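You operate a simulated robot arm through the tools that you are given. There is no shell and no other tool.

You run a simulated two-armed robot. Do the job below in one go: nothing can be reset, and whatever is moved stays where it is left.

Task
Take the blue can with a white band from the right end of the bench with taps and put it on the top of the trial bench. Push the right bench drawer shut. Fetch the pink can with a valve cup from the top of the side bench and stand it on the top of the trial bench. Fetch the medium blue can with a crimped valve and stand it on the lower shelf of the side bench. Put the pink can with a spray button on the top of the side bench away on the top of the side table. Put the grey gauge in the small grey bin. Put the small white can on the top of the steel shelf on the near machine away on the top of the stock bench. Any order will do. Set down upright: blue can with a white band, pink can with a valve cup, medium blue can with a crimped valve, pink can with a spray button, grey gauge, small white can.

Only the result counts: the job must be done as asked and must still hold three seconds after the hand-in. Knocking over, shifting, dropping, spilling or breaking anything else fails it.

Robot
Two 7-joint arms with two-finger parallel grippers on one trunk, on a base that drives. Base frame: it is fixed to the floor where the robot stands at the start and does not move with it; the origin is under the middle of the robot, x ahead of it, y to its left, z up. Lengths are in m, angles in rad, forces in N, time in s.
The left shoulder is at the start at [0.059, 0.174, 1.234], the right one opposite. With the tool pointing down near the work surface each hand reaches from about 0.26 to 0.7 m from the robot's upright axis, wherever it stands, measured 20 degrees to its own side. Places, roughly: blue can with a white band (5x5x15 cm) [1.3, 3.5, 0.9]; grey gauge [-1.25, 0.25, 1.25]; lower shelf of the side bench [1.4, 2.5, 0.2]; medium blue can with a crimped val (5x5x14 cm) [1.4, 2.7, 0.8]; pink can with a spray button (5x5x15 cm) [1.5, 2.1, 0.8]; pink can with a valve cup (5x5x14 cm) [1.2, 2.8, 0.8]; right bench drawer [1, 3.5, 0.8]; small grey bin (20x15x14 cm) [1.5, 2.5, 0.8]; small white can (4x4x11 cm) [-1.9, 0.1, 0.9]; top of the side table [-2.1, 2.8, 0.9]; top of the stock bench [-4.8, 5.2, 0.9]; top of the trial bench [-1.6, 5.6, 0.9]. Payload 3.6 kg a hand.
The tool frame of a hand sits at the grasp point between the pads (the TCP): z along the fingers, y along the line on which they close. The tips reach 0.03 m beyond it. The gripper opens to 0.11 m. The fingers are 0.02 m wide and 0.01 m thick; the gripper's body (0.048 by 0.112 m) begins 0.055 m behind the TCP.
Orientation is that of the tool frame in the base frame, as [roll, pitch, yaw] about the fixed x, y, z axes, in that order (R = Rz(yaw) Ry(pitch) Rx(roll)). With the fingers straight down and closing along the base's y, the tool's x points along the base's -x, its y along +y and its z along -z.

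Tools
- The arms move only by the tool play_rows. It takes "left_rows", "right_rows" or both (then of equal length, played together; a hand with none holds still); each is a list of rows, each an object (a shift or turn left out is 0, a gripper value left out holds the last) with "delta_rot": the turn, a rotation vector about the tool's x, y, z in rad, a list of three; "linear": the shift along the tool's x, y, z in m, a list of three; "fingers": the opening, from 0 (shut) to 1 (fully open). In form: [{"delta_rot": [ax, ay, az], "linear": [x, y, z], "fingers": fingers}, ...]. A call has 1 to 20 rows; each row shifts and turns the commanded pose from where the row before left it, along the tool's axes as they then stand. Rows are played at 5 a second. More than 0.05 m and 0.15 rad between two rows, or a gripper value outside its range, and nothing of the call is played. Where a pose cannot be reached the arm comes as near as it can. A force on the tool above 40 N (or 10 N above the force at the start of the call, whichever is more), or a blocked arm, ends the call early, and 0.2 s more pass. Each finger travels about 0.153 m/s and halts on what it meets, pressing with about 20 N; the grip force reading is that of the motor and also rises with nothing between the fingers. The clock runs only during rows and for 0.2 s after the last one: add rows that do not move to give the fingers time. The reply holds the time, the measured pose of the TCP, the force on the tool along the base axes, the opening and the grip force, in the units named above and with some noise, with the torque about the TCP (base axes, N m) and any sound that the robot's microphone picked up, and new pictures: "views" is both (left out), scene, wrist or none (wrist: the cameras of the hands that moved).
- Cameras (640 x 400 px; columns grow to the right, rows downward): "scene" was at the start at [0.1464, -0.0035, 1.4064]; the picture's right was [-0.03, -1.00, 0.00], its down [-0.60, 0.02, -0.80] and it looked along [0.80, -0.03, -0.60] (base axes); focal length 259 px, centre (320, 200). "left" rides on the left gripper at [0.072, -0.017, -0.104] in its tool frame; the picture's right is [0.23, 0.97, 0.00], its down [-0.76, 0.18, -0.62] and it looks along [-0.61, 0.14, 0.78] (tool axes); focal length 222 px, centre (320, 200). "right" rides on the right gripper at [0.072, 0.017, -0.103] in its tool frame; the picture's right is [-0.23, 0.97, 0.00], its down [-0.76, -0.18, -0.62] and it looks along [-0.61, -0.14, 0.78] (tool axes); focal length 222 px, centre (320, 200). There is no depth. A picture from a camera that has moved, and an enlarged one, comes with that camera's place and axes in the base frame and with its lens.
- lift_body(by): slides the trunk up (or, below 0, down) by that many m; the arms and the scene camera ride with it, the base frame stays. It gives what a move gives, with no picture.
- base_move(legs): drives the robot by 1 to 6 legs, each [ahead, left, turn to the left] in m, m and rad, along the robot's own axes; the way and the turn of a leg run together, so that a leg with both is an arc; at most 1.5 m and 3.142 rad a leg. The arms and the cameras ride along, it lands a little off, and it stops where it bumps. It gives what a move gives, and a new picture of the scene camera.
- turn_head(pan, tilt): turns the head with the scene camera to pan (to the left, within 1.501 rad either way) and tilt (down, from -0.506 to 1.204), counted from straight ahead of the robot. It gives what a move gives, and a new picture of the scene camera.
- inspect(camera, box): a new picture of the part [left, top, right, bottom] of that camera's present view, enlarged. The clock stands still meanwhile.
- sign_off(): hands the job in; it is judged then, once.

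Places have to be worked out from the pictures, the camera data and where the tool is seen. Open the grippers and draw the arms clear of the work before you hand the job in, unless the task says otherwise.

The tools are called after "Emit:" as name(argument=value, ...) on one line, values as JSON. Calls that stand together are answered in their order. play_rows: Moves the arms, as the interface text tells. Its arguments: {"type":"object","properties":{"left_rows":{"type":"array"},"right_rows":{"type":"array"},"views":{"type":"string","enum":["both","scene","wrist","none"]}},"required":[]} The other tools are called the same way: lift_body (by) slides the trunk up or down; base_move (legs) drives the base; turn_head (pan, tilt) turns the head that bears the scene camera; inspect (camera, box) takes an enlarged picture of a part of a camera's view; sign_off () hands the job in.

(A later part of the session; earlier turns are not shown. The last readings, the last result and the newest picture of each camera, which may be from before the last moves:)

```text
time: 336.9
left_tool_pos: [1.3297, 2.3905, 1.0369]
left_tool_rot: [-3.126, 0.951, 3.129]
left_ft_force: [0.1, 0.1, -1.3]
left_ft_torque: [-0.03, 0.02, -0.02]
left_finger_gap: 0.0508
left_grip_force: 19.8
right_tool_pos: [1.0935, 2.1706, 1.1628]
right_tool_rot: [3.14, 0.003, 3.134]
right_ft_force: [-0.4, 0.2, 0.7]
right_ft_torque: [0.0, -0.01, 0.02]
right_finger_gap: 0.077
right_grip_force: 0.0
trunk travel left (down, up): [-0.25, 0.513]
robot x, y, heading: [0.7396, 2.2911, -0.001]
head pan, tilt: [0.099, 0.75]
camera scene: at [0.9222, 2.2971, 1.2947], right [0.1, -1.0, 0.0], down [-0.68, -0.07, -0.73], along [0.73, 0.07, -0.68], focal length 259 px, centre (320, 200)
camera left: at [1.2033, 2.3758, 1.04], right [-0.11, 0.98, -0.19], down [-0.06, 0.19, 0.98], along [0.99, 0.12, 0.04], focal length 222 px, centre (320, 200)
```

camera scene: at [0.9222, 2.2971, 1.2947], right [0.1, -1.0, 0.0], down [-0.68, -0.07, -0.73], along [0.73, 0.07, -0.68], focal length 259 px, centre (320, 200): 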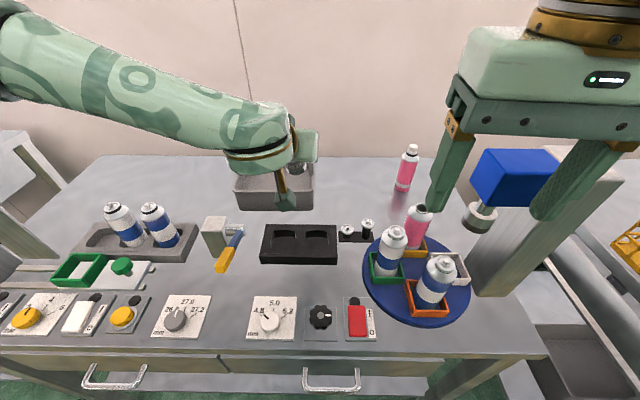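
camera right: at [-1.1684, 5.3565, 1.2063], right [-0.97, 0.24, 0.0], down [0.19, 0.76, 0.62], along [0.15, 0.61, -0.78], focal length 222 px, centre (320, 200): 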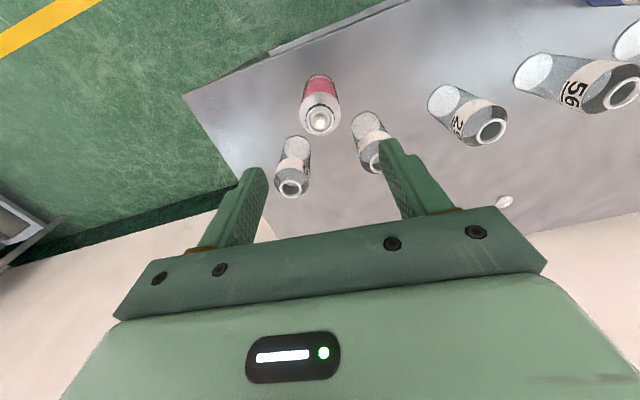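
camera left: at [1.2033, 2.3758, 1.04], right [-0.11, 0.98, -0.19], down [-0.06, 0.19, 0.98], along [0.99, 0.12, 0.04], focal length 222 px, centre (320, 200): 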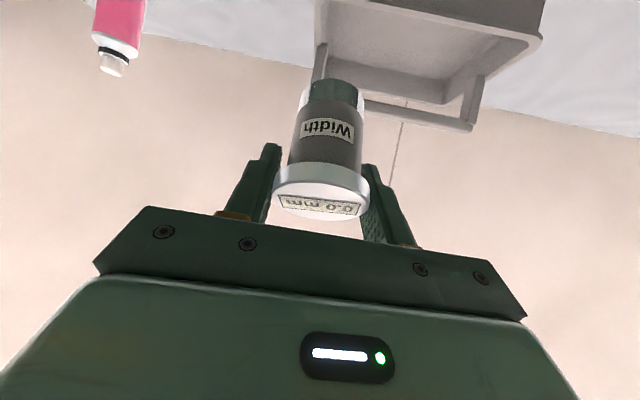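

The tilted pose works. I bring the gauge to the start of its slanted path, in front of and above the opening, and check the geometry.

Emit:
play_rows(left_rows=[{"linear": [-0.0029, 0.0279, 0.0359]}, {"linear": [-0.0029, 0.0279, 0.0359]}, {}], views="none")

Emit:
turn_head(pan=-0.1, tilt=0.7)

Emit:
inspect(camera="scene", box=[160, 100, 290, 230])

Emit:
inspect(camera="left", box=[180, 0, 460, 240])

```text
time: 337.7
left_tool_pos: [1.3917, 2.4426, 1.002]
left_tool_rot: [-3.127, 0.948, 3.127]
left_ft_force: [-0.3, 0.1, -2.6]
left_ft_torque: [0.0, 0.03, 0.0]
left_finger_gap: 0.0507
left_grip_force: 19.9
right_tool_pos: [1.0933, 2.1716, 1.162]
right_tool_rot: [3.14, 0.002, 3.134]
right_ft_force: [-0.1, 0.1, 0.6]
right_ft_torque: [0.01, 0.01, -0.02]
right_finger_gap: 0.077
right_grip_force: 0.0
trunk travel left (down, up): [-0.25, 0.513]
robot x, y, heading: [0.7375, 2.2912, -0.003]
head pan, tilt: [0.099, 0.75]
```

```text
time: 338.4
left_tool_pos: [1.3913, 2.4424, 1.0028]
left_tool_rot: [-3.128, 0.949, 3.127]
left_ft_force: [0.0, 0.2, -2.5]
left_ft_torque: [0.03, 0.03, 0.04]
left_finger_gap: 0.0507
left_grip_force: 20.4
right_tool_pos: [1.0941, 2.1714, 1.1617]
right_tool_rot: [3.137, 0.0, 3.134]
right_ft_force: [0.2, 0.0, -0.2]
right_ft_torque: [-0.01, -0.01, 0.0]
right_finger_gap: 0.077
right_grip_force: 0.1
trunk travel left (down, up): [-0.25, 0.513]
robot x, y, heading: [0.7383, 2.2887, 0.0]
head pan, tilt: [-0.099, 0.7]
camera scene: at [0.9244, 2.2805, 1.2989], right [-0.1, -1.0, 0.0], down [-0.64, 0.06, -0.76], along [0.76, -0.08, -0.64], focal length 259 px, centre (320, 200)
```

scene: 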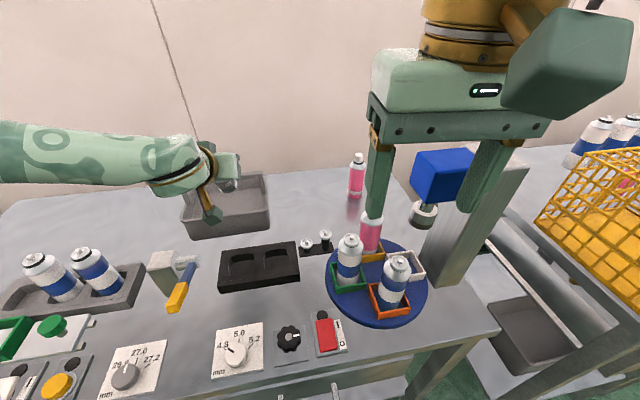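

```text
3.08 times, centred on (225, 165) of scene
camera zoom: at [0.9244, 2.2805, 1.2989], right [-0.1, -1.0, 0.0], down [-0.64, 0.06, -0.76], along [0.76, -0.08, -0.64], focal length 796 px, centre (612, 308)
```

zoom: 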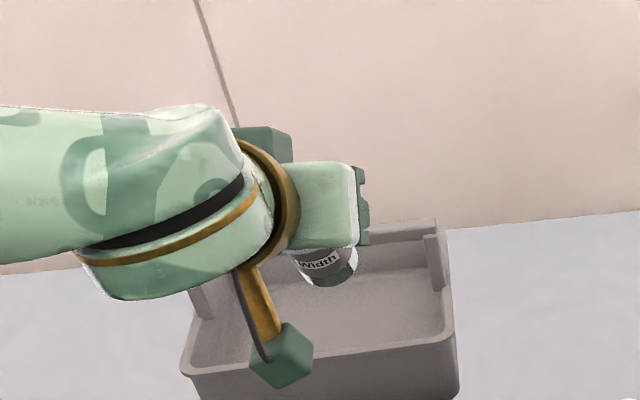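

```text
1.67 times, centred on (320, 120) of left
camera zoom: at [1.2655, 2.4285, 1.0038], right [-0.11, 0.98, -0.19], down [-0.06, 0.19, 0.98], along [0.99, 0.12, 0.04], focal length 370 px, centre (320, 333)
```

zoom: 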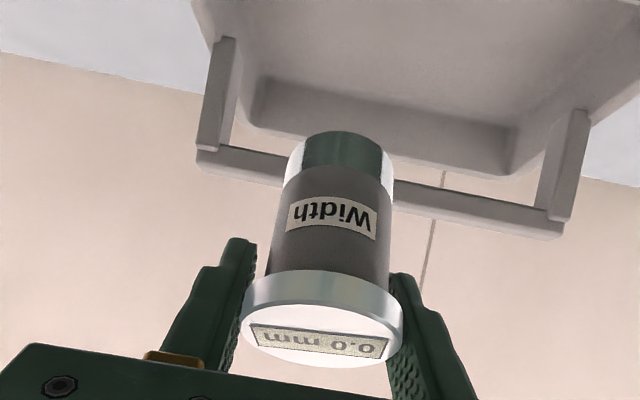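

The clearances along the slanted path compute to about 1.3 cm on each side. I advance the first 6 cm along the gauge's axis.

Emit:
play_rows(left_rows=[{"linear": [0.0096, 0, 0.0176]}, {"linear": [0.0096, 0, 0.0176]}, {"linear": [0.0096, 0, 0.0176]}, {}], views="none")

Emit:
inspect(camera="left", box=[180, 0, 460, 240])

Emit:
inspect(camera="scene", box=[160, 120, 290, 240])

```text
time: 339.4
left_tool_pos: [1.4191, 2.4415, 0.9464]
left_tool_rot: [-3.128, 0.95, 3.129]
left_ft_force: [0.5, -0.3, -2.1]
left_ft_torque: [0.02, 0.02, -0.04]
left_finger_gap: 0.0506
left_grip_force: 20.1
right_tool_pos: [1.0931, 2.1708, 1.1621]
right_tool_rot: [3.14, 0.002, 3.135]
right_ft_force: [0.1, 0.8, -0.3]
right_ft_torque: [0.0, -0.02, 0.04]
right_finger_gap: 0.0769
right_grip_force: 0.1
trunk travel left (down, up): [-0.25, 0.513]
robot x, y, heading: [0.7372, 2.2879, 0.005]
head pan, tilt: [-0.099, 0.7]
```

```text
1.67 times, centred on (320, 120) of left
camera zoom: at [1.2932, 2.4278, 0.9489], right [-0.11, 0.98, -0.19], down [-0.06, 0.19, 0.98], along [0.99, 0.12, 0.04], focal length 370 px, centre (320, 333)
```

zoom: 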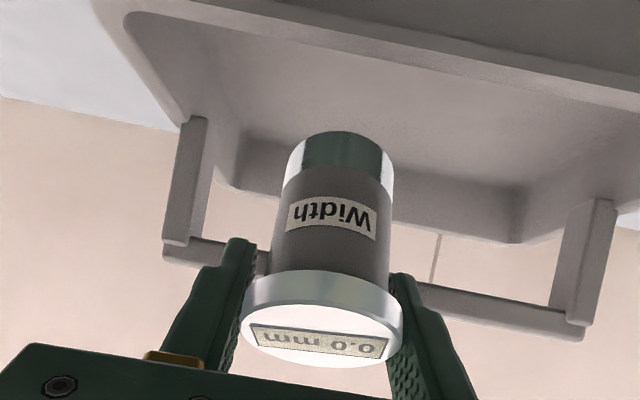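

```text
3.33 times, centred on (225, 180) of scene
camera zoom: at [0.9241, 2.2803, 1.299], right [-0.1, -0.99, 0.0], down [-0.64, 0.06, -0.76], along [0.76, -0.08, -0.64], focal length 862 px, centre (637, 267)
```

zoom: 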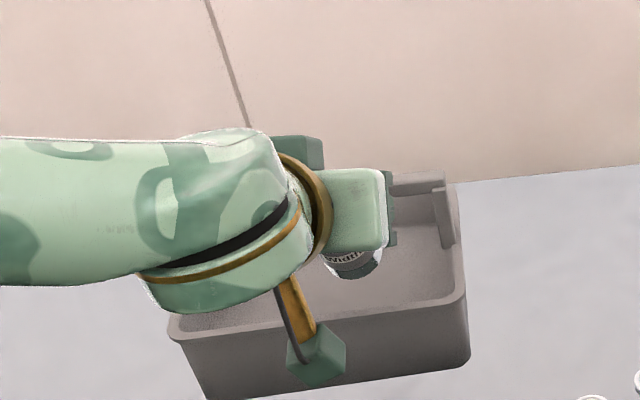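

The view shows the gauge passing in front of and below the bar line with good clearance. I advance the next 6.5 cm along the same direction.

Emit:
play_rows(left_rows=[{"linear": [0.0104, 0, 0.0191]}, {"linear": [0.0104, 0, 0.0191]}, {"linear": [0.0104, 0, 0.0191]}, {}], views="none")

Emit:
inspect(camera="left", box=[180, 0, 460, 240])

Emit:
inspect(camera="scene", box=[160, 120, 290, 240])

```text
time: 340.4
left_tool_pos: [1.4456, 2.4412, 0.8895]
left_tool_rot: [-3.125, 0.957, 3.127]
left_ft_force: [0.1, 0.1, 17.4]
left_ft_torque: [-0.07, -0.03, -0.03]
left_finger_gap: 0.0504
left_grip_force: 20.0
right_tool_pos: [1.0918, 2.1709, 1.1638]
right_tool_rot: [3.139, 0.003, 3.135]
right_ft_force: [0.7, -0.1, -0.7]
right_ft_torque: [0.02, 0.02, 0.01]
right_finger_gap: 0.0769
right_grip_force: 0.1
trunk travel left (down, up): [-0.25, 0.513]
robot x, y, heading: [0.7397, 2.2881, 0.0]
head pan, tilt: [-0.099, 0.7]
```

```text
1.67 times, centred on (320, 120) of left
camera zoom: at [1.3197, 2.427, 0.8917], right [-0.11, 0.98, -0.19], down [-0.06, 0.19, 0.98], along [0.99, 0.12, 0.04], focal length 370 px, centre (320, 333)
```

zoom: 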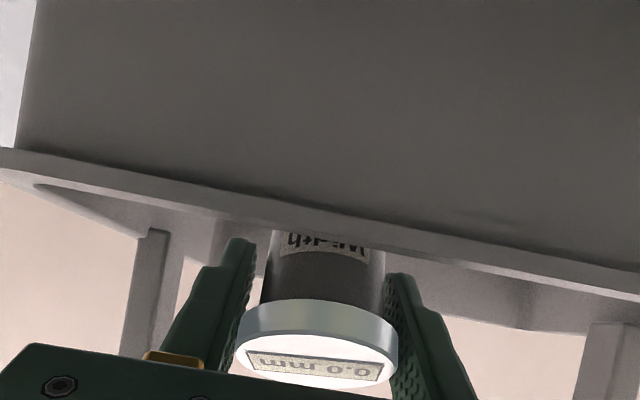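

```text
3.33 times, centred on (225, 180) of scene
camera zoom: at [0.922, 2.2801, 1.2995], right [-0.1, -0.99, 0.0], down [-0.64, 0.06, -0.77], along [0.76, -0.08, -0.64], focal length 862 px, centre (637, 267)
```

zoom: 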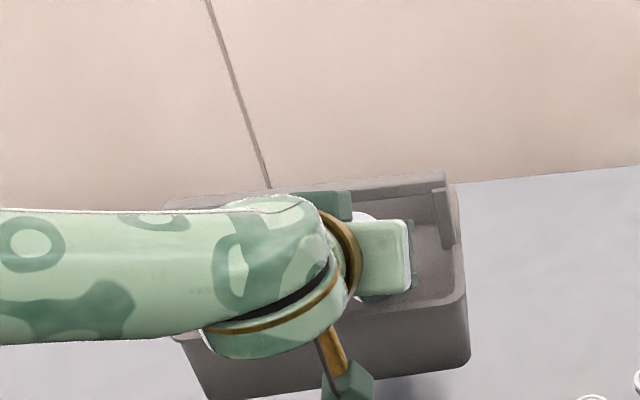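

The gauge is inside the bin and its foot touches the floor (17 N). I now turn the hand back by 0.45 while easing forward 1.4 cm, so the gauge comes upright under the bar.

Emit:
play_rows(left_rows=[{"linear": [-0.0025, 0, -0.0017]}, {"delta_rot": [0, 0.112, 0], "linear": [-0.003, 0, 0.0021]}, {"delta_rot": [0, 0.112, 0], "linear": [-0.0032, 0, 0.0018]}, {"delta_rot": [0, 0.112, 0], "linear": [-0.0034, 0, 0.0014]}, {"delta_rot": [0, 0.112, 0], "linear": [-0.0035, 0, 0.0011]}, {}], views="none")

Emit:
inspect(camera="left", box=[180, 0, 460, 240])

Emit:
inspect(camera="scene", box=[160, 120, 290, 240])

```text
time: 341.9
left_tool_pos: [1.4597, 2.4412, 0.8955]
left_tool_rot: [-3.131, 0.5, 3.122]
left_ft_force: [0.1, 0.1, -1.3]
left_ft_torque: [-0.01, 0.04, -0.01]
left_finger_gap: 0.0506
left_grip_force: 19.9
right_tool_pos: [1.0944, 2.1708, 1.1622]
right_tool_rot: [3.138, 0.0, 3.134]
right_ft_force: [-0.4, 0.2, 0.5]
right_ft_torque: [0.03, 0.02, 0.02]
right_finger_gap: 0.0771
right_grip_force: 0.0
trunk travel left (down, up): [-0.25, 0.513]
robot x, y, heading: [0.7384, 2.2916, 0.003]
head pan, tilt: [-0.099, 0.7]
```

```text
1.67 times, centred on (320, 120) of left
camera zoom: at [1.347, 2.4268, 0.9523], right [-0.17, 0.98, -0.12], down [0.37, 0.18, 0.91], along [0.91, 0.11, -0.4], focal length 370 px, centre (320, 333)
```

zoom: 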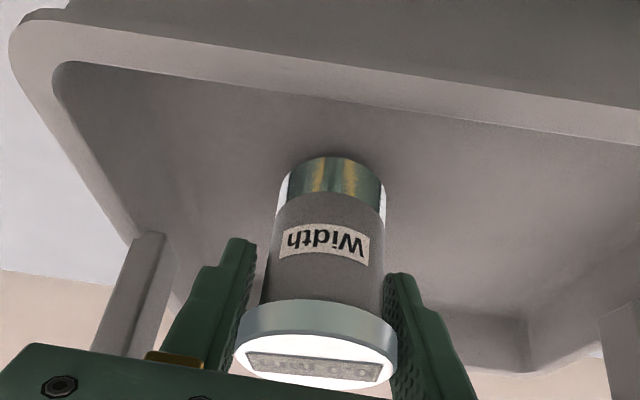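

```text
3.33 times, centred on (225, 180) of scene
camera zoom: at [0.9243, 2.2805, 1.2989], right [-0.1, -0.99, 0.0], down [-0.64, 0.06, -0.76], along [0.76, -0.08, -0.64], focal length 862 px, centre (637, 267)
```

zoom: 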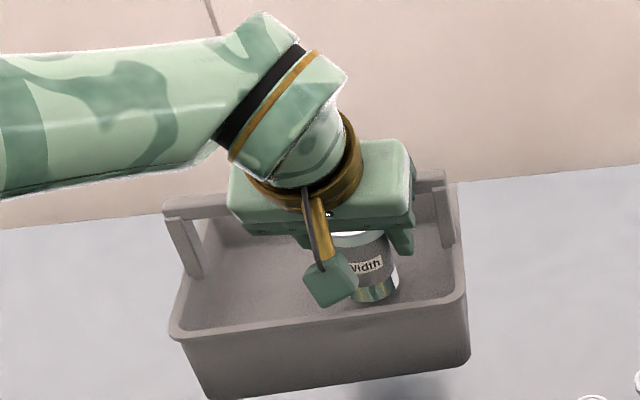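

The gauge now hangs upright inside the bin with no forces. I lower it straight down in small steps to the bin floor.

Emit:
play_rows(left_rows=[{"linear": [0.0048, 0, 0.0088]}, {"linear": [0.0024, 0, 0.0044]}, {"linear": [0.0024, 0, 0.0044]}], views="none")

```text
time: 342.6
left_tool_pos: [1.4607, 2.4386, 0.8764]
left_tool_rot: [-3.131, 0.503, 3.119]
left_ft_force: [1.8, -2.0, 15.2]
left_ft_torque: [0.05, 0.01, 0.07]
left_finger_gap: 0.0507
left_grip_force: 19.5
right_tool_pos: [1.092, 2.17, 1.1639]
right_tool_rot: [3.136, 0.002, 3.134]
right_ft_force: [0.1, 0.1, -0.1]
right_ft_torque: [0.01, -0.01, -0.01]
right_finger_gap: 0.0771
right_grip_force: 0.0
trunk travel left (down, up): [-0.25, 0.513]
robot x, y, heading: [0.7391, 2.2933, 0.003]
head pan, tilt: [-0.099, 0.7]
```

Flat contact (15 N, no torque): the gauge stands on the bin floor. I ease off and open the fingers.

Emit:
play_rows(left_rows=[{"linear": [-0.0005, 0, -0.0009]}, {"fingers": 0.52}, {"fingers": 0.58}, {"fingers": 0.66}, {}], views="none")

Emit:
inspect(camera="left", box=[180, 0, 460, 240])

```text
time: 343.9
left_tool_pos: [1.4603, 2.4408, 0.8741]
left_tool_rot: [-3.132, 0.501, 3.121]
left_ft_force: [0.4, -0.9, 0.1]
left_ft_torque: [-0.01, 0.02, 0.02]
left_finger_gap: 0.0727
left_grip_force: 0.1
right_tool_pos: [1.0946, 2.1716, 1.1625]
right_tool_rot: [3.139, 0.0, 3.135]
right_ft_force: [-0.1, -1.1, 1.2]
right_ft_torque: [0.02, -0.01, -0.03]
right_finger_gap: 0.0771
right_grip_force: 0.1
trunk travel left (down, up): [-0.25, 0.513]
robot x, y, heading: [0.7374, 2.288, -0.003]
head pan, tilt: [-0.099, 0.7]
```

```text
1.67 times, centred on (320, 120) of left
camera zoom: at [1.3478, 2.4266, 0.9322], right [-0.17, 0.98, -0.12], down [0.37, 0.18, 0.91], along [0.91, 0.12, -0.4], focal length 370 px, centre (320, 333)
```

zoom: 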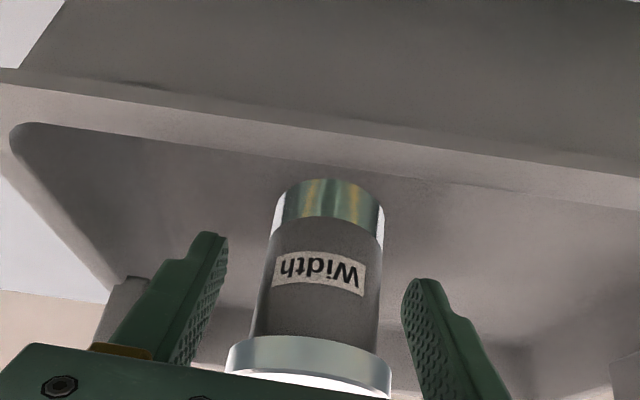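

The gauge stands upright in the bin, fingers clear of it. I withdraw along the tool axis.

Emit:
play_rows(left_rows=[{"linear": [0, 0, -0.02]}, {"linear": [0, 0, -0.035]}, {"linear": [0, 0, -0.04]}, {"linear": [0, 0, -0.045]}, {"linear": [0, 0, -0.045]}], views="both")

Emit:
inspect(camera="scene", box=[160, 120, 290, 240])

```text
time: 345.1
left_tool_pos: [1.3708, 2.443, 1.0409]
left_tool_rot: [-3.132, 0.504, 3.12]
left_ft_force: [-0.5, -0.7, 0.6]
left_ft_torque: [-0.01, -0.01, -0.03]
left_finger_gap: 0.0725
left_grip_force: 0.1
right_tool_pos: [1.0917, 2.1707, 1.1629]
right_tool_rot: [3.138, 0.005, 3.135]
right_ft_force: [0.1, -0.1, 0.1]
right_ft_torque: [0.03, 0.01, -0.02]
right_finger_gap: 0.0768
right_grip_force: 0.1
trunk travel left (down, up): [-0.25, 0.513]
robot x, y, heading: [0.7393, 2.2893, -0.001]
head pan, tilt: [-0.099, 0.7]
camera scene: at [0.9232, 2.2804, 1.2992], right [-0.1, -0.99, 0.0], down [-0.64, 0.06, -0.77], along [0.76, -0.08, -0.64], focal length 259 px, centre (320, 200)
camera left: at [1.2571, 2.4294, 1.0975], right [-0.17, 0.98, -0.12], down [0.37, 0.18, 0.91], along [0.91, 0.12, -0.39], focal length 222 px, centre (320, 200)
```

scene: 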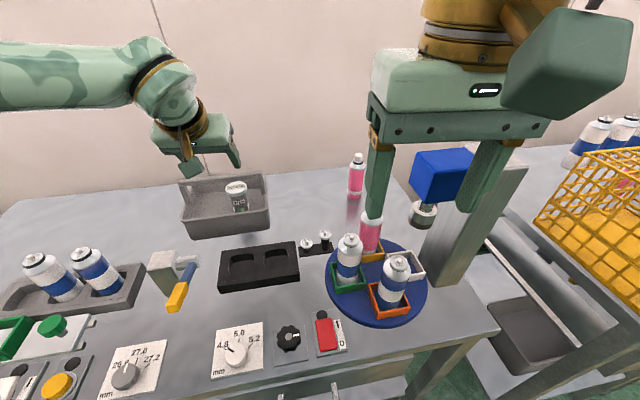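
left: 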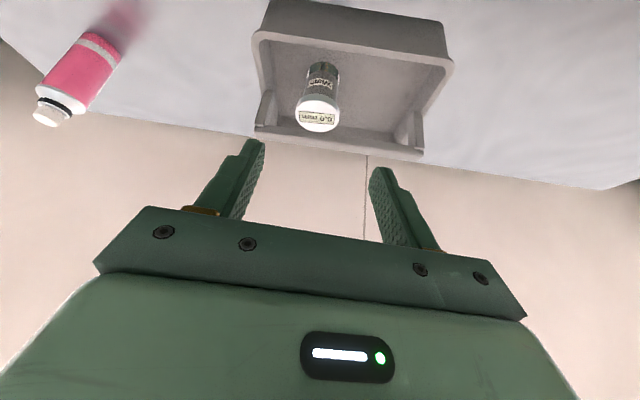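

```text
3.33 times, centred on (225, 180) of scene
camera zoom: at [0.9232, 2.2804, 1.2992], right [-0.1, -0.99, 0.0], down [-0.64, 0.06, -0.77], along [0.76, -0.08, -0.64], focal length 862 px, centre (637, 267)
```

zoom: 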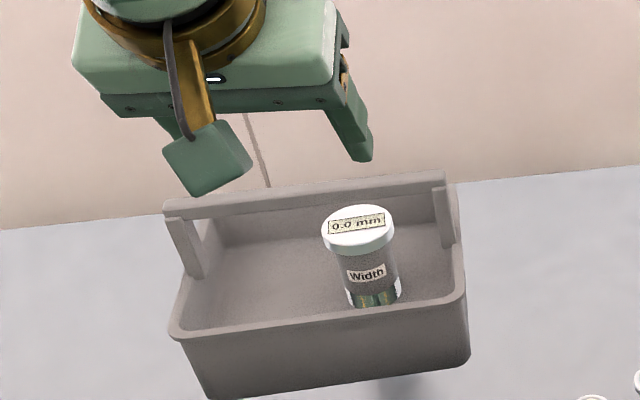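

The gauge is upright in the bin. Next is the pink spray can at about (1.55, 2.11): I raise the left hand, back off and shift right for a straight run at it.

Emit:
play_rows(left_rows=[{"linear": [-0.015, 0, -0.035]}, {"linear": [-0.015, 0, -0.035]}], views="none")

Emit:
base_move(legs=[[-0.25, 0.0, 0.0], [0.0, -0.24, 0.0]])

Emit:
lift_body(by=-0.05)

Emit:
turn_head(pan=0.1, tilt=0.55)

```text
time: 345.6
left_tool_pos: [1.3641, 2.4447, 1.1165]
left_tool_rot: [-3.131, 0.501, 3.119]
left_ft_force: [0.3, -0.5, -0.6]
left_ft_torque: [0.02, 0.02, -0.05]
left_finger_gap: 0.0724
left_grip_force: 0.1
right_tool_pos: [1.0926, 2.1714, 1.1626]
right_tool_rot: [3.138, 0.002, 3.134]
right_ft_force: [1.1, 0.7, 0.5]
right_ft_torque: [0.01, 0.02, 0.01]
right_finger_gap: 0.0771
right_grip_force: 0.0
trunk travel left (down, up): [-0.25, 0.513]
robot x, y, heading: [0.7387, 2.2916, 0.003]
head pan, tilt: [-0.099, 0.7]
```

```text
time: 348.8
left_tool_pos: [1.1179, 2.2036, 1.1164]
left_tool_rot: [-3.131, 0.5, 3.116]
left_ft_force: [0.1, -1.4, 0.0]
left_ft_torque: [0.01, -0.01, 0.03]
left_finger_gap: 0.0726
left_grip_force: 0.0
right_tool_pos: [0.8462, 1.9293, 1.1626]
right_tool_rot: [3.136, 0.003, 3.132]
right_ft_force: [-0.1, 0.1, -0.1]
right_ft_torque: [0.03, 0.01, 0.0]
right_finger_gap: 0.0768
right_grip_force: 0.2
trunk travel left (down, up): [-0.25, 0.513]
robot x, y, heading: [0.4947, 2.0487, -0.004]
head pan, tilt: [-0.099, 0.7]
camera scene: at [0.6779, 2.0392, 1.299], right [-0.1, -0.99, 0.0], down [-0.64, 0.07, -0.76], along [0.76, -0.08, -0.64], focal length 259 px, centre (320, 200)
```

scene: 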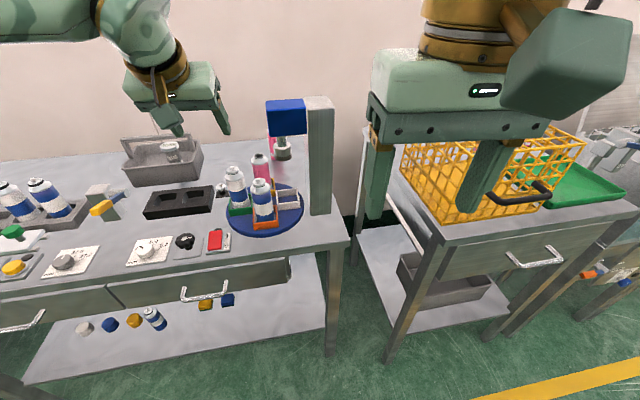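

```text
time: 349.7
left_tool_pos: [1.1183, 2.2053, 1.0668]
left_tool_rot: [-3.133, 0.502, 3.117]
left_ft_force: [-0.7, 0.0, -0.5]
left_ft_torque: [-0.01, -0.03, 0.01]
left_finger_gap: 0.0727
left_grip_force: 0.0
right_tool_pos: [0.8448, 1.9304, 1.1129]
right_tool_rot: [3.138, 0.003, 3.132]
right_ft_force: [-0.4, -0.3, -0.1]
right_ft_torque: [0.0, -0.01, -0.03]
right_finger_gap: 0.077
right_grip_force: 0.0
trunk travel left (down, up): [-0.2, 0.563]
robot x, y, heading: [0.4929, 2.0469, -0.004]
head pan, tilt: [-0.099, 0.7]
```

```text
time: 350.5
left_tool_pos: [1.1205, 2.2046, 1.0658]
left_tool_rot: [-3.132, 0.501, 3.118]
left_ft_force: [0.2, 0.0, 0.0]
left_ft_torque: [-0.04, -0.04, -0.01]
left_finger_gap: 0.0723
left_grip_force: 0.1
right_tool_pos: [0.8473, 1.9298, 1.1125]
right_tool_rot: [3.137, 0.002, 3.13]
right_ft_force: [0.6, 0.2, -0.9]
right_ft_torque: [0.01, -0.04, -0.01]
right_finger_gap: 0.0769
right_grip_force: 0.0
trunk travel left (down, up): [-0.2, 0.563]
robot x, y, heading: [0.4906, 2.0543, -0.001]
head pan, tilt: [0.099, 0.55]
camera scene: at [0.7085, 2.0576, 1.2601], right [0.1, -1.0, 0.0], down [-0.52, -0.05, -0.85], along [0.85, 0.08, -0.52], focal length 259 px, centre (320, 200)
```

scene: 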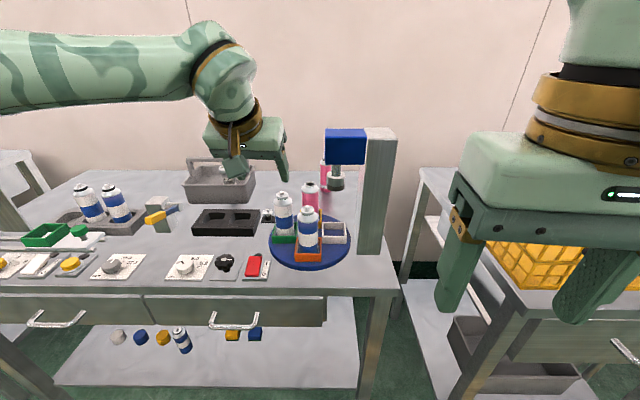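

The lamp box stands in front of the straight line, so I come in from its left: I tilt the left tool to 0.9, yaw it slightly right, and extend it left of the lamp at safe height.

Emit:
play_rows(left_rows=[{"delta_rot": [0, -0.1333, 0], "fingers": 0.8}, {"delta_rot": [0, -0.1333, 0]}, {"delta_rot": [0, -0.1333, 0]}, {"delta_rot": [0.1018, 0, 0.0808]}, {"delta_rot": [0.1018, 0, 0.0808]}, {"linear": [-0.0172, 0.0179, 0.0362]}, {"linear": [-0.0172, 0.0179, 0.0362]}, {"linear": [-0.0172, 0.0179, 0.0362]}, {"linear": [-0.0172, 0.0179, 0.0362]}, {}], views="both")

```text
time: 352.7
left_tool_pos: [1.2905, 2.2274, 1.029]
left_tool_rot: [-3.13, 0.903, 2.863]
left_ft_force: [0.2, 0.1, 0.3]
left_ft_torque: [0.03, 0.04, -0.04]
left_finger_gap: 0.0879
left_grip_force: 0.1
right_tool_pos: [0.8471, 1.9303, 1.1133]
right_tool_rot: [3.139, 0.001, 3.131]
right_ft_force: [-0.4, -0.5, 1.0]
right_ft_torque: [0.01, -0.03, 0.01]
right_finger_gap: 0.077
right_grip_force: 0.1
trunk travel left (down, up): [-0.2, 0.563]
robot x, y, heading: [0.4889, 2.0537, -0.011]
head pan, tilt: [0.099, 0.55]
camera scene: at [0.7079, 2.0579, 1.2603], right [0.1, -1.0, 0.0], down [-0.52, -0.05, -0.85], along [0.85, 0.08, -0.52], focal length 259 px, centre (320, 200)
camera left: at [1.164, 2.2471, 1.0367], right [0.14, 0.97, -0.19], down [0.03, 0.18, 0.98], along [0.99, -0.15, -0.01], focal length 222 px, centre (320, 200)
```

scene: 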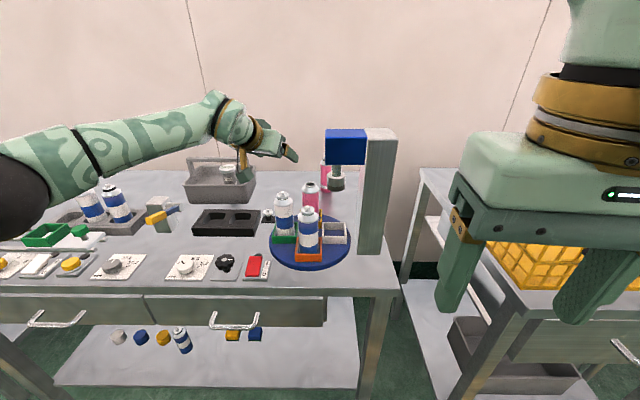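
left: 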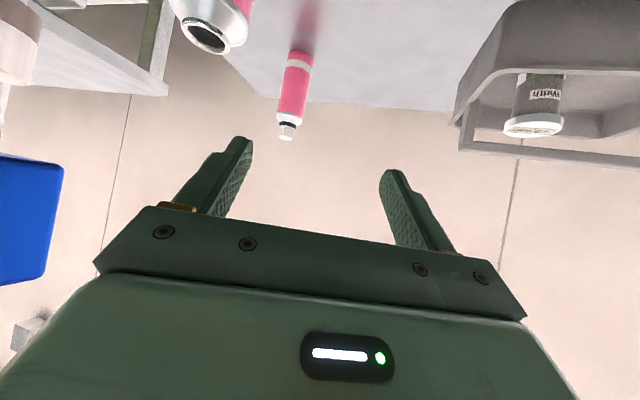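

The way is clear: pink can ahead, lamp box well to the side. I drive forward 0.24 m at this height.

Emit:
base_move(legs=[[0.24, 0.0, 0.008]])

Emit:
inspect(camera="left", box=[0, 0, 640, 400])

```text
time: 354.5
left_tool_pos: [1.5345, 2.2339, 1.0272]
left_tool_rot: [-3.13, 0.902, 2.871]
left_ft_force: [-0.2, 0.4, 1.4]
left_ft_torque: [0.04, 0.04, 0.0]
left_finger_gap: 0.088
left_grip_force: 0.0
right_tool_pos: [1.0956, 1.9333, 1.1106]
right_tool_rot: [3.138, 0.001, 3.14]
right_ft_force: [0.5, -0.4, 0.1]
right_ft_torque: [0.03, 0.01, -0.01]
right_finger_gap: 0.0769
right_grip_force: 0.1
trunk travel left (down, up): [-0.2, 0.563]
robot x, y, heading: [0.7374, 2.0468, 0.005]
head pan, tilt: [0.099, 0.55]
camera scene: at [0.9557, 2.0593, 1.2599], right [0.1, -0.99, 0.0], down [-0.52, -0.05, -0.85], along [0.85, 0.09, -0.52], focal length 259 px, centre (320, 200)
```

scene: 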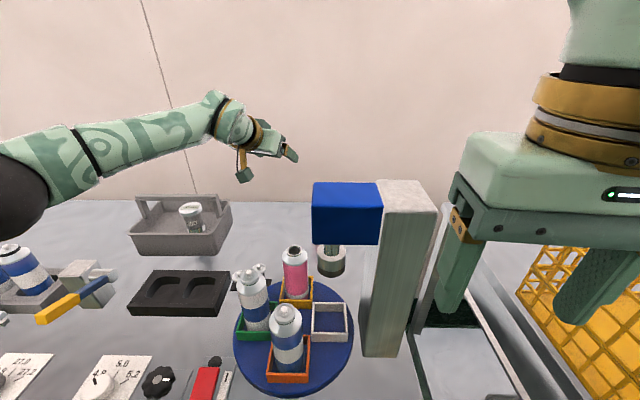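

```text
1.00 times, centred on (320, 200) of left (not enlarged: the box is as wide or as high as the picture)
camera zoom: at [1.4098, 2.2522, 1.0359], right [0.13, 0.97, -0.19], down [0.03, 0.18, 0.98], along [0.99, -0.14, -0.01], focal length 222 px, centre (320, 200)
```

zoom: 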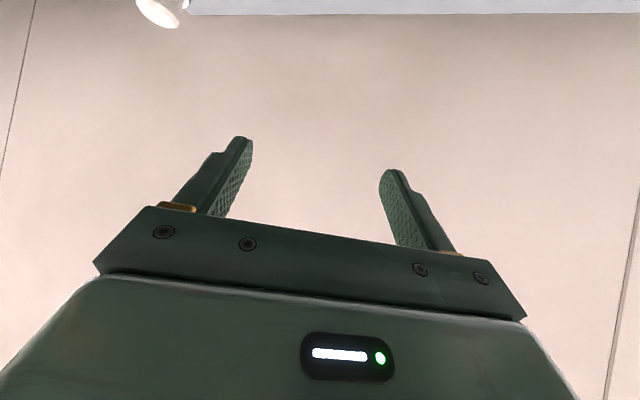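

The pink can's cap is at about (1.545, 2.108). I slide the hand sideways over it at this height.

Emit:
play_rows(left_rows=[{"linear": [-0.0092, -0.0384, 0.0116]}, {"linear": [-0.0092, -0.0384, 0.0116]}, {"linear": [-0.0092, -0.0384, 0.0116]}, {}], views="both")

```text
time: 355.5
left_tool_pos: [1.5462, 2.1135, 1.0289]
left_tool_rot: [-3.128, 0.905, 2.873]
left_ft_force: [0.7, -0.4, -0.6]
left_ft_torque: [0.01, -0.01, 0.0]
left_finger_gap: 0.0879
left_grip_force: 0.0
right_tool_pos: [1.0935, 1.9338, 1.1126]
right_tool_rot: [3.138, 0.001, 3.14]
right_ft_force: [0.0, -1.3, -0.5]
right_ft_torque: [0.0, 0.01, 0.02]
right_finger_gap: 0.0768
right_grip_force: 0.1
trunk travel left (down, up): [-0.2, 0.563]
robot x, y, heading: [0.7394, 2.0498, 0.004]
head pan, tilt: [0.099, 0.55]
camera scene: at [0.9545, 2.0601, 1.2602], right [0.1, -0.99, 0.0], down [-0.52, -0.05, -0.85], along [0.85, 0.09, -0.52], focal length 259 px, centre (320, 200)
camera left: at [1.4203, 2.1314, 1.0366], right [0.13, 0.97, -0.19], down [0.03, 0.18, 0.98], along [0.99, -0.14, -0.01], focal length 222 px, centre (320, 200)
```

scene: 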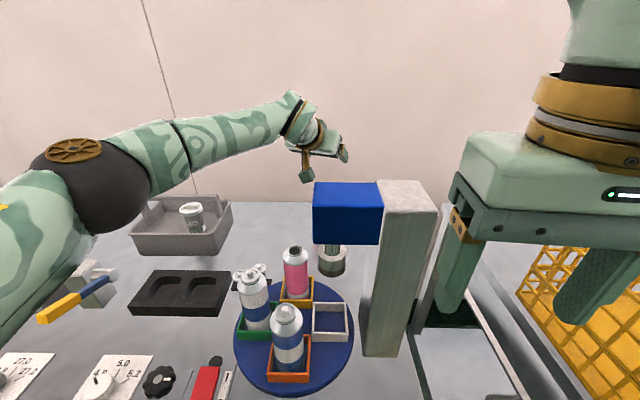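
left: 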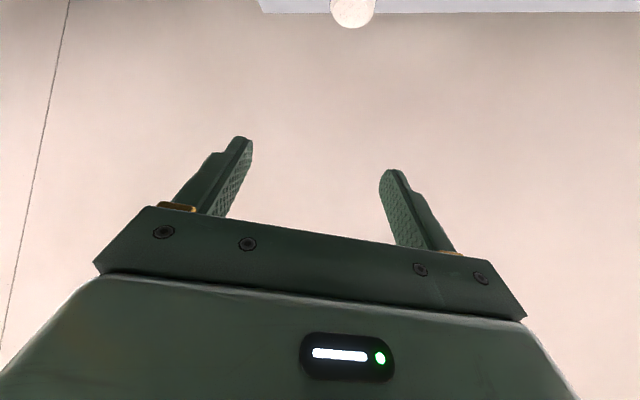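

Centred within a few millimetres. I lower vertically around the can to z 0.875, in two stages.

Emit:
play_rows(left_rows=[{"linear": [0.0302, 0, 0.0239]}, {"linear": [0.0302, 0, 0.0239]}, {}], views="both")

```text
time: 356.3
left_tool_pos: [1.5442, 2.1093, 0.9514]
left_tool_rot: [-3.13, 0.906, 2.869]
left_ft_force: [-0.4, -0.5, 0.4]
left_ft_torque: [0.03, -0.01, 0.01]
left_finger_gap: 0.0878
left_grip_force: 0.1
right_tool_pos: [1.0944, 1.9333, 1.1135]
right_tool_rot: [3.138, 0.003, 3.138]
right_ft_force: [0.5, 0.5, -0.1]
right_ft_torque: [0.0, -0.02, 0.0]
right_finger_gap: 0.0772
right_grip_force: 0.1
trunk travel left (down, up): [-0.2, 0.563]
robot x, y, heading: [0.7391, 2.0482, -0.0]
head pan, tilt: [0.099, 0.55]
camera scene: at [0.9544, 2.0593, 1.2603], right [0.1, -0.99, 0.0], down [-0.52, -0.05, -0.85], along [0.85, 0.09, -0.52], focal length 259 px, centre (320, 200)
camera left: at [1.4193, 2.1289, 0.9593], right [0.13, 0.97, -0.19], down [0.03, 0.18, 0.98], along [0.99, -0.14, -0.01], focal length 222 px, centre (320, 200)
```

scene: 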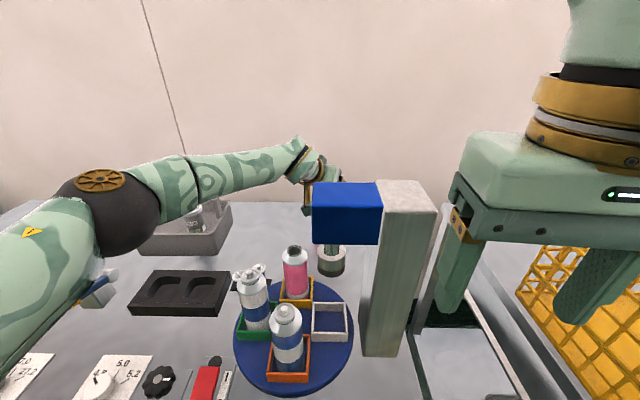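
left: 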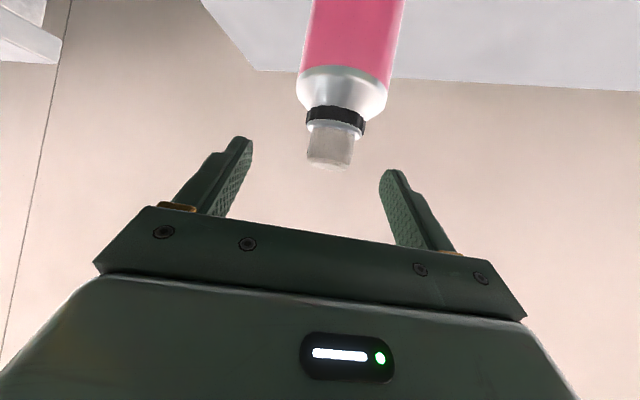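

Still centred; the can is near (1.553, 2.109). I lower the remaining 7.6 cm and close.

Emit:
play_rows(left_rows=[{"linear": [0.0281, 0.0005, 0.0257]}, {"linear": [0.0281, 0.0005, 0.0257]}, {}], views="wrist")

```text
time: 357.1
left_tool_pos: [1.5516, 2.1081, 0.8764]
left_tool_rot: [-3.13, 0.905, 2.871]
left_ft_force: [-0.1, -0.5, 0.8]
left_ft_torque: [0.02, 0.0, 0.0]
left_finger_gap: 0.0878
left_grip_force: 0.0
right_tool_pos: [1.094, 1.933, 1.1124]
right_tool_rot: [3.139, 0.002, 3.14]
right_ft_force: [0.0, 0.2, 0.8]
right_ft_torque: [0.01, 0.03, 0.02]
right_finger_gap: 0.0772
right_grip_force: 0.1
trunk travel left (down, up): [-0.2, 0.563]
robot x, y, heading: [0.739, 2.0524, 0.009]
head pan, tilt: [0.099, 0.55]
camera left: at [1.4266, 2.1274, 0.8845], right [0.13, 0.97, -0.19], down [0.03, 0.18, 0.98], along [0.99, -0.14, -0.01], focal length 222 px, centre (320, 200)
```

left: 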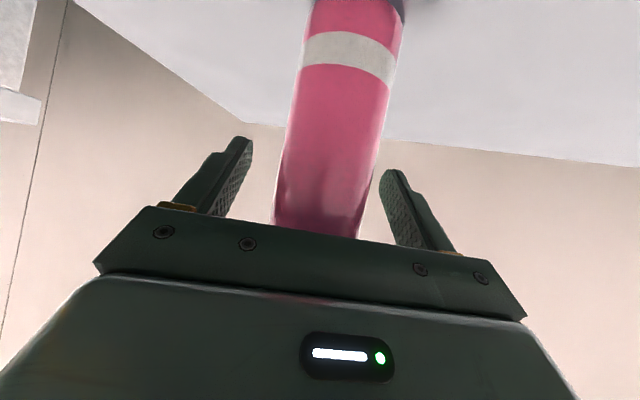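

The can is between the fingers with no contact. I close and lift a little.

Emit:
play_rows(left_rows=[{"fingers": 0.3}, {"fingers": 0}, {"fingers": 0}, {}, {"linear": [-0.0157, 0, -0.0123]}, {"linear": [-0.0236, 0, -0.0185]}, {"linear": [-0.0315, 0, -0.0247]}, {"linear": [-0.0315, 0, -0.0247]}, {"linear": [-0.0315, 0, -0.0247]}, {}], views="both")

```text
time: 359.3
left_tool_pos: [1.5531, 2.1123, 1.0467]
left_tool_rot: [-3.13, 0.902, 2.872]
left_ft_force: [-0.3, 0.1, -2.6]
left_ft_torque: [-0.04, -0.05, 0.02]
left_finger_gap: 0.0439
left_grip_force: 20.2
right_tool_pos: [1.0953, 1.9336, 1.1123]
right_tool_rot: [3.138, 0.002, 3.139]
right_ft_force: [0.8, -0.6, -0.3]
right_ft_torque: [-0.01, 0.0, 0.0]
right_finger_gap: 0.077
right_grip_force: 0.1
trunk travel left (down, up): [-0.2, 0.563]
robot x, y, heading: [0.7429, 2.0509, 0.006]
head pan, tilt: [0.099, 0.55]
camera scene: at [0.9553, 2.0594, 1.2599], right [0.1, -0.99, 0.0], down [-0.52, -0.05, -0.85], along [0.85, 0.09, -0.52], focal length 259 px, centre (320, 200)
camera left: at [1.4284, 2.1305, 1.0553], right [0.13, 0.97, -0.19], down [0.04, 0.18, 0.98], along [0.99, -0.14, -0.01], focal length 222 px, centre (320, 200)
```

scene: 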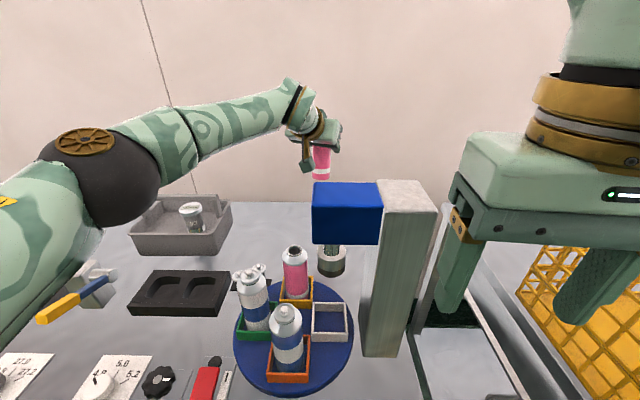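
left: 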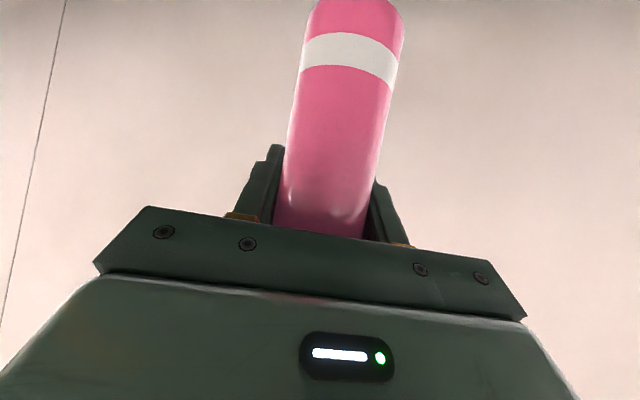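

Pink spray can lifted. I slide it back left, away from the lamp, raise it a bit, and then back out.

Emit:
play_rows(left_rows=[{"linear": [0.0028, 0.0368, -0.0196]}, {"linear": [0.0028, 0.0368, -0.0196]}, {"linear": [0.0028, 0.0368, -0.0196]}, {}], views="none")

Emit:
base_move(legs=[[-0.5, 0.0, 0.0]])

Emit:
inspect(camera="scene", box=[120, 100, 360, 260])

```text
time: 360.3
left_tool_pos: [1.5335, 2.2308, 1.0774]
left_tool_rot: [-3.129, 0.901, 2.867]
left_ft_force: [-0.1, -0.6, -1.4]
left_ft_torque: [-0.01, -0.07, 0.01]
left_finger_gap: 0.0438
left_grip_force: 20.0
right_tool_pos: [1.0952, 1.9331, 1.1113]
right_tool_rot: [3.136, 0.003, 3.139]
right_ft_force: [0.0, 0.3, -0.4]
right_ft_torque: [0.02, -0.02, 0.01]
right_finger_gap: 0.077
right_grip_force: 0.0
trunk travel left (down, up): [-0.2, 0.563]
robot x, y, heading: [0.7398, 2.0505, 0.003]
head pan, tilt: [0.099, 0.55]
```

```text
time: 363.2
left_tool_pos: [1.0313, 2.2307, 1.0776]
left_tool_rot: [-3.13, 0.904, 2.874]
left_ft_force: [-0.6, 0.6, -1.7]
left_ft_torque: [-0.02, -0.01, 0.01]
left_finger_gap: 0.0439
left_grip_force: 20.4
right_tool_pos: [0.5917, 1.9318, 1.1115]
right_tool_rot: [3.139, 0.002, 3.141]
right_ft_force: [0.2, -0.5, 0.0]
right_ft_torque: [-0.03, 0.03, -0.01]
right_finger_gap: 0.077
right_grip_force: 0.0
trunk travel left (down, up): [-0.2, 0.563]
robot x, y, heading: [0.2341, 2.0467, 0.008]
head pan, tilt: [0.099, 0.55]
camera scene: at [0.4517, 2.0573, 1.2602], right [0.11, -0.99, 0.0], down [-0.52, -0.06, -0.85], along [0.85, 0.09, -0.52], focal length 259 px, centre (320, 200)
```

scene: 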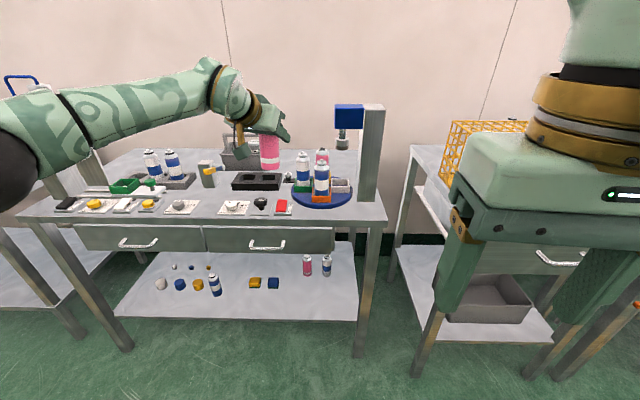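

```text
2.50 times, centred on (240, 180) of scene
camera zoom: at [0.4517, 2.0573, 1.2602], right [0.11, -0.99, 0.0], down [-0.52, -0.06, -0.85], along [0.85, 0.09, -0.52], focal length 647 px, centre (520, 250)
```

zoom: 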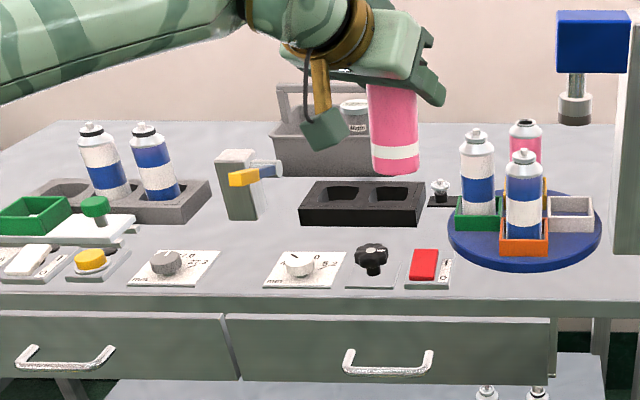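

All is in order on the bench. I retract the can a bit, restore the trunk height, and drive north around the conveyor's end toward the side table.

Emit:
play_rows(left_rows=[{"linear": [0.03, 0.0, -0.038]}, {"linear": [0.03, 0.0, -0.038]}, {"linear": [0.03, 0.0, -0.038]}, {"linear": [0.03, 0.0, -0.03]}, {}], views="none")

Emit:
lift_body(by=0.2)

Emit:
base_move(legs=[[-0.3, 0.0, 0.0], [0.0, 0.0, 1.57], [1.4, 0.0, 0.0], [1.25, 0.0, 0.0], [0.0, 0.0, 1.57]])

```text
time: 364.4
left_tool_pos: [0.8498, 2.2801, 1.0712]
left_tool_rot: [-3.129, 0.903, 2.874]
left_ft_force: [0.2, 0.0, -2.4]
left_ft_torque: [-0.02, -0.04, 0.03]
left_finger_gap: 0.0438
left_grip_force: 19.9
right_tool_pos: [0.592, 1.9326, 1.113]
right_tool_rot: [3.138, 0.0, -3.14]
right_ft_force: [-0.4, 0.9, 0.5]
right_ft_torque: [-0.02, 0.03, -0.02]
right_finger_gap: 0.0771
right_grip_force: 0.0
trunk travel left (down, up): [-0.2, 0.563]
robot x, y, heading: [0.2377, 2.0478, 0.01]
head pan, tilt: [0.099, 0.55]
```

```text
time: 366.6
left_tool_pos: [0.8519, 2.2816, 1.2717]
left_tool_rot: [-3.126, 0.902, 2.874]
left_ft_force: [-0.1, 0.3, -1.1]
left_ft_torque: [0.01, -0.01, -0.01]
left_finger_gap: 0.0438
left_grip_force: 19.7
right_tool_pos: [0.5911, 1.932, 1.3121]
right_tool_rot: [3.138, 0.004, -3.14]
right_ft_force: [0.1, -0.5, -0.6]
right_ft_torque: [-0.02, 0.05, 0.0]
right_finger_gap: 0.077
right_grip_force: 0.0
trunk travel left (down, up): [-0.4, 0.363]
robot x, y, heading: [0.24, 2.0496, 0.01]
head pan, tilt: [0.099, 0.55]
```

```text
time: 388.9
left_tool_pos: [-0.6715, 4.5171, 1.2726]
left_tool_rot: [-3.129, 0.904, -0.299]
left_ft_force: [0.0, 0.1, -2.2]
left_ft_torque: [0.03, 0.04, -0.01]
left_finger_gap: 0.0437
left_grip_force: 20.1
right_tool_pos: [-0.4016, 4.8595, 1.3136]
right_tool_rot: [3.139, 0.002, -0.03]
right_ft_force: [-0.5, 0.7, 0.7]
right_ft_torque: [-0.03, -0.01, -0.01]
right_finger_gap: 0.0768
right_grip_force: 0.0
trunk travel left (down, up): [-0.4, 0.363]
robot x, y, heading: [-0.0452, 4.7281, 3.119]
head pan, tilt: [0.099, 0.55]
camera scene: at [-0.1844, 4.7259, 1.4648], right [-0.08, 1.0, 0.0], down [0.52, 0.04, -0.85], along [-0.85, -0.06, -0.52], focal length 259 px, centre (320, 200)
```

scene: 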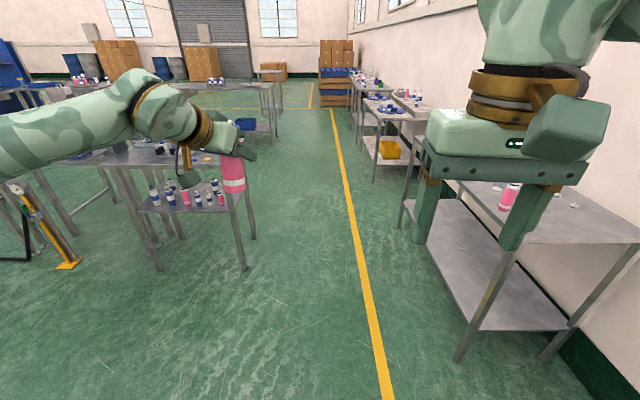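

I'm in the corridor between the conveyor-end table and the trial bench. I look ahead-left to locate the side table and a path.

Emit:
turn_head(pan=0.35, tilt=0.2)

Emit:
inspect(camera="scene", box=[260, 130, 640, 300])

```text
time: 389.8
left_tool_pos: [-0.6706, 4.5172, 1.2714]
left_tool_rot: [-3.13, 0.901, -0.298]
left_ft_force: [0.6, 0.3, -0.8]
left_ft_torque: [-0.01, 0.04, 0.02]
left_finger_gap: 0.0442
left_grip_force: 19.6
right_tool_pos: [-0.4009, 4.8599, 1.3127]
right_tool_rot: [3.137, 0.002, -0.032]
right_ft_force: [-0.8, 0.5, -0.2]
right_ft_torque: [0.0, -0.02, 0.02]
right_finger_gap: 0.077
right_grip_force: 0.1
trunk travel left (down, up): [-0.4, 0.363]
robot x, y, heading: [-0.047, 4.7296, 3.119]
head pan, tilt: [0.351, 0.201]
camera scene: at [-0.1832, 4.703, 1.497], right [-0.32, 0.95, 0.0], down [0.19, 0.06, -0.98], along [-0.93, -0.31, -0.2], focal length 259 px, centre (320, 200)
```

scene: 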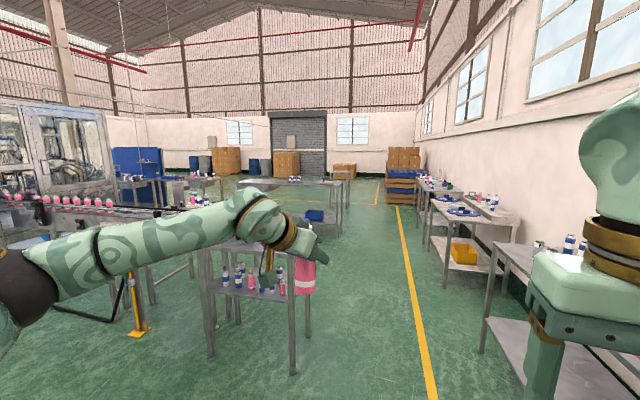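

```text
1.68 times, centred on (450, 215) of scene
camera zoom: at [-0.1832, 4.703, 1.497], right [-0.32, 0.95, 0.0], down [0.19, 0.06, -0.98], along [-0.93, -0.31, -0.2], focal length 436 px, centre (101, 175)
```

zoom: 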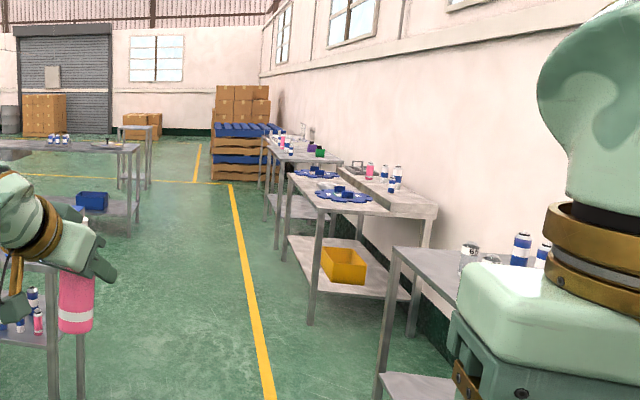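

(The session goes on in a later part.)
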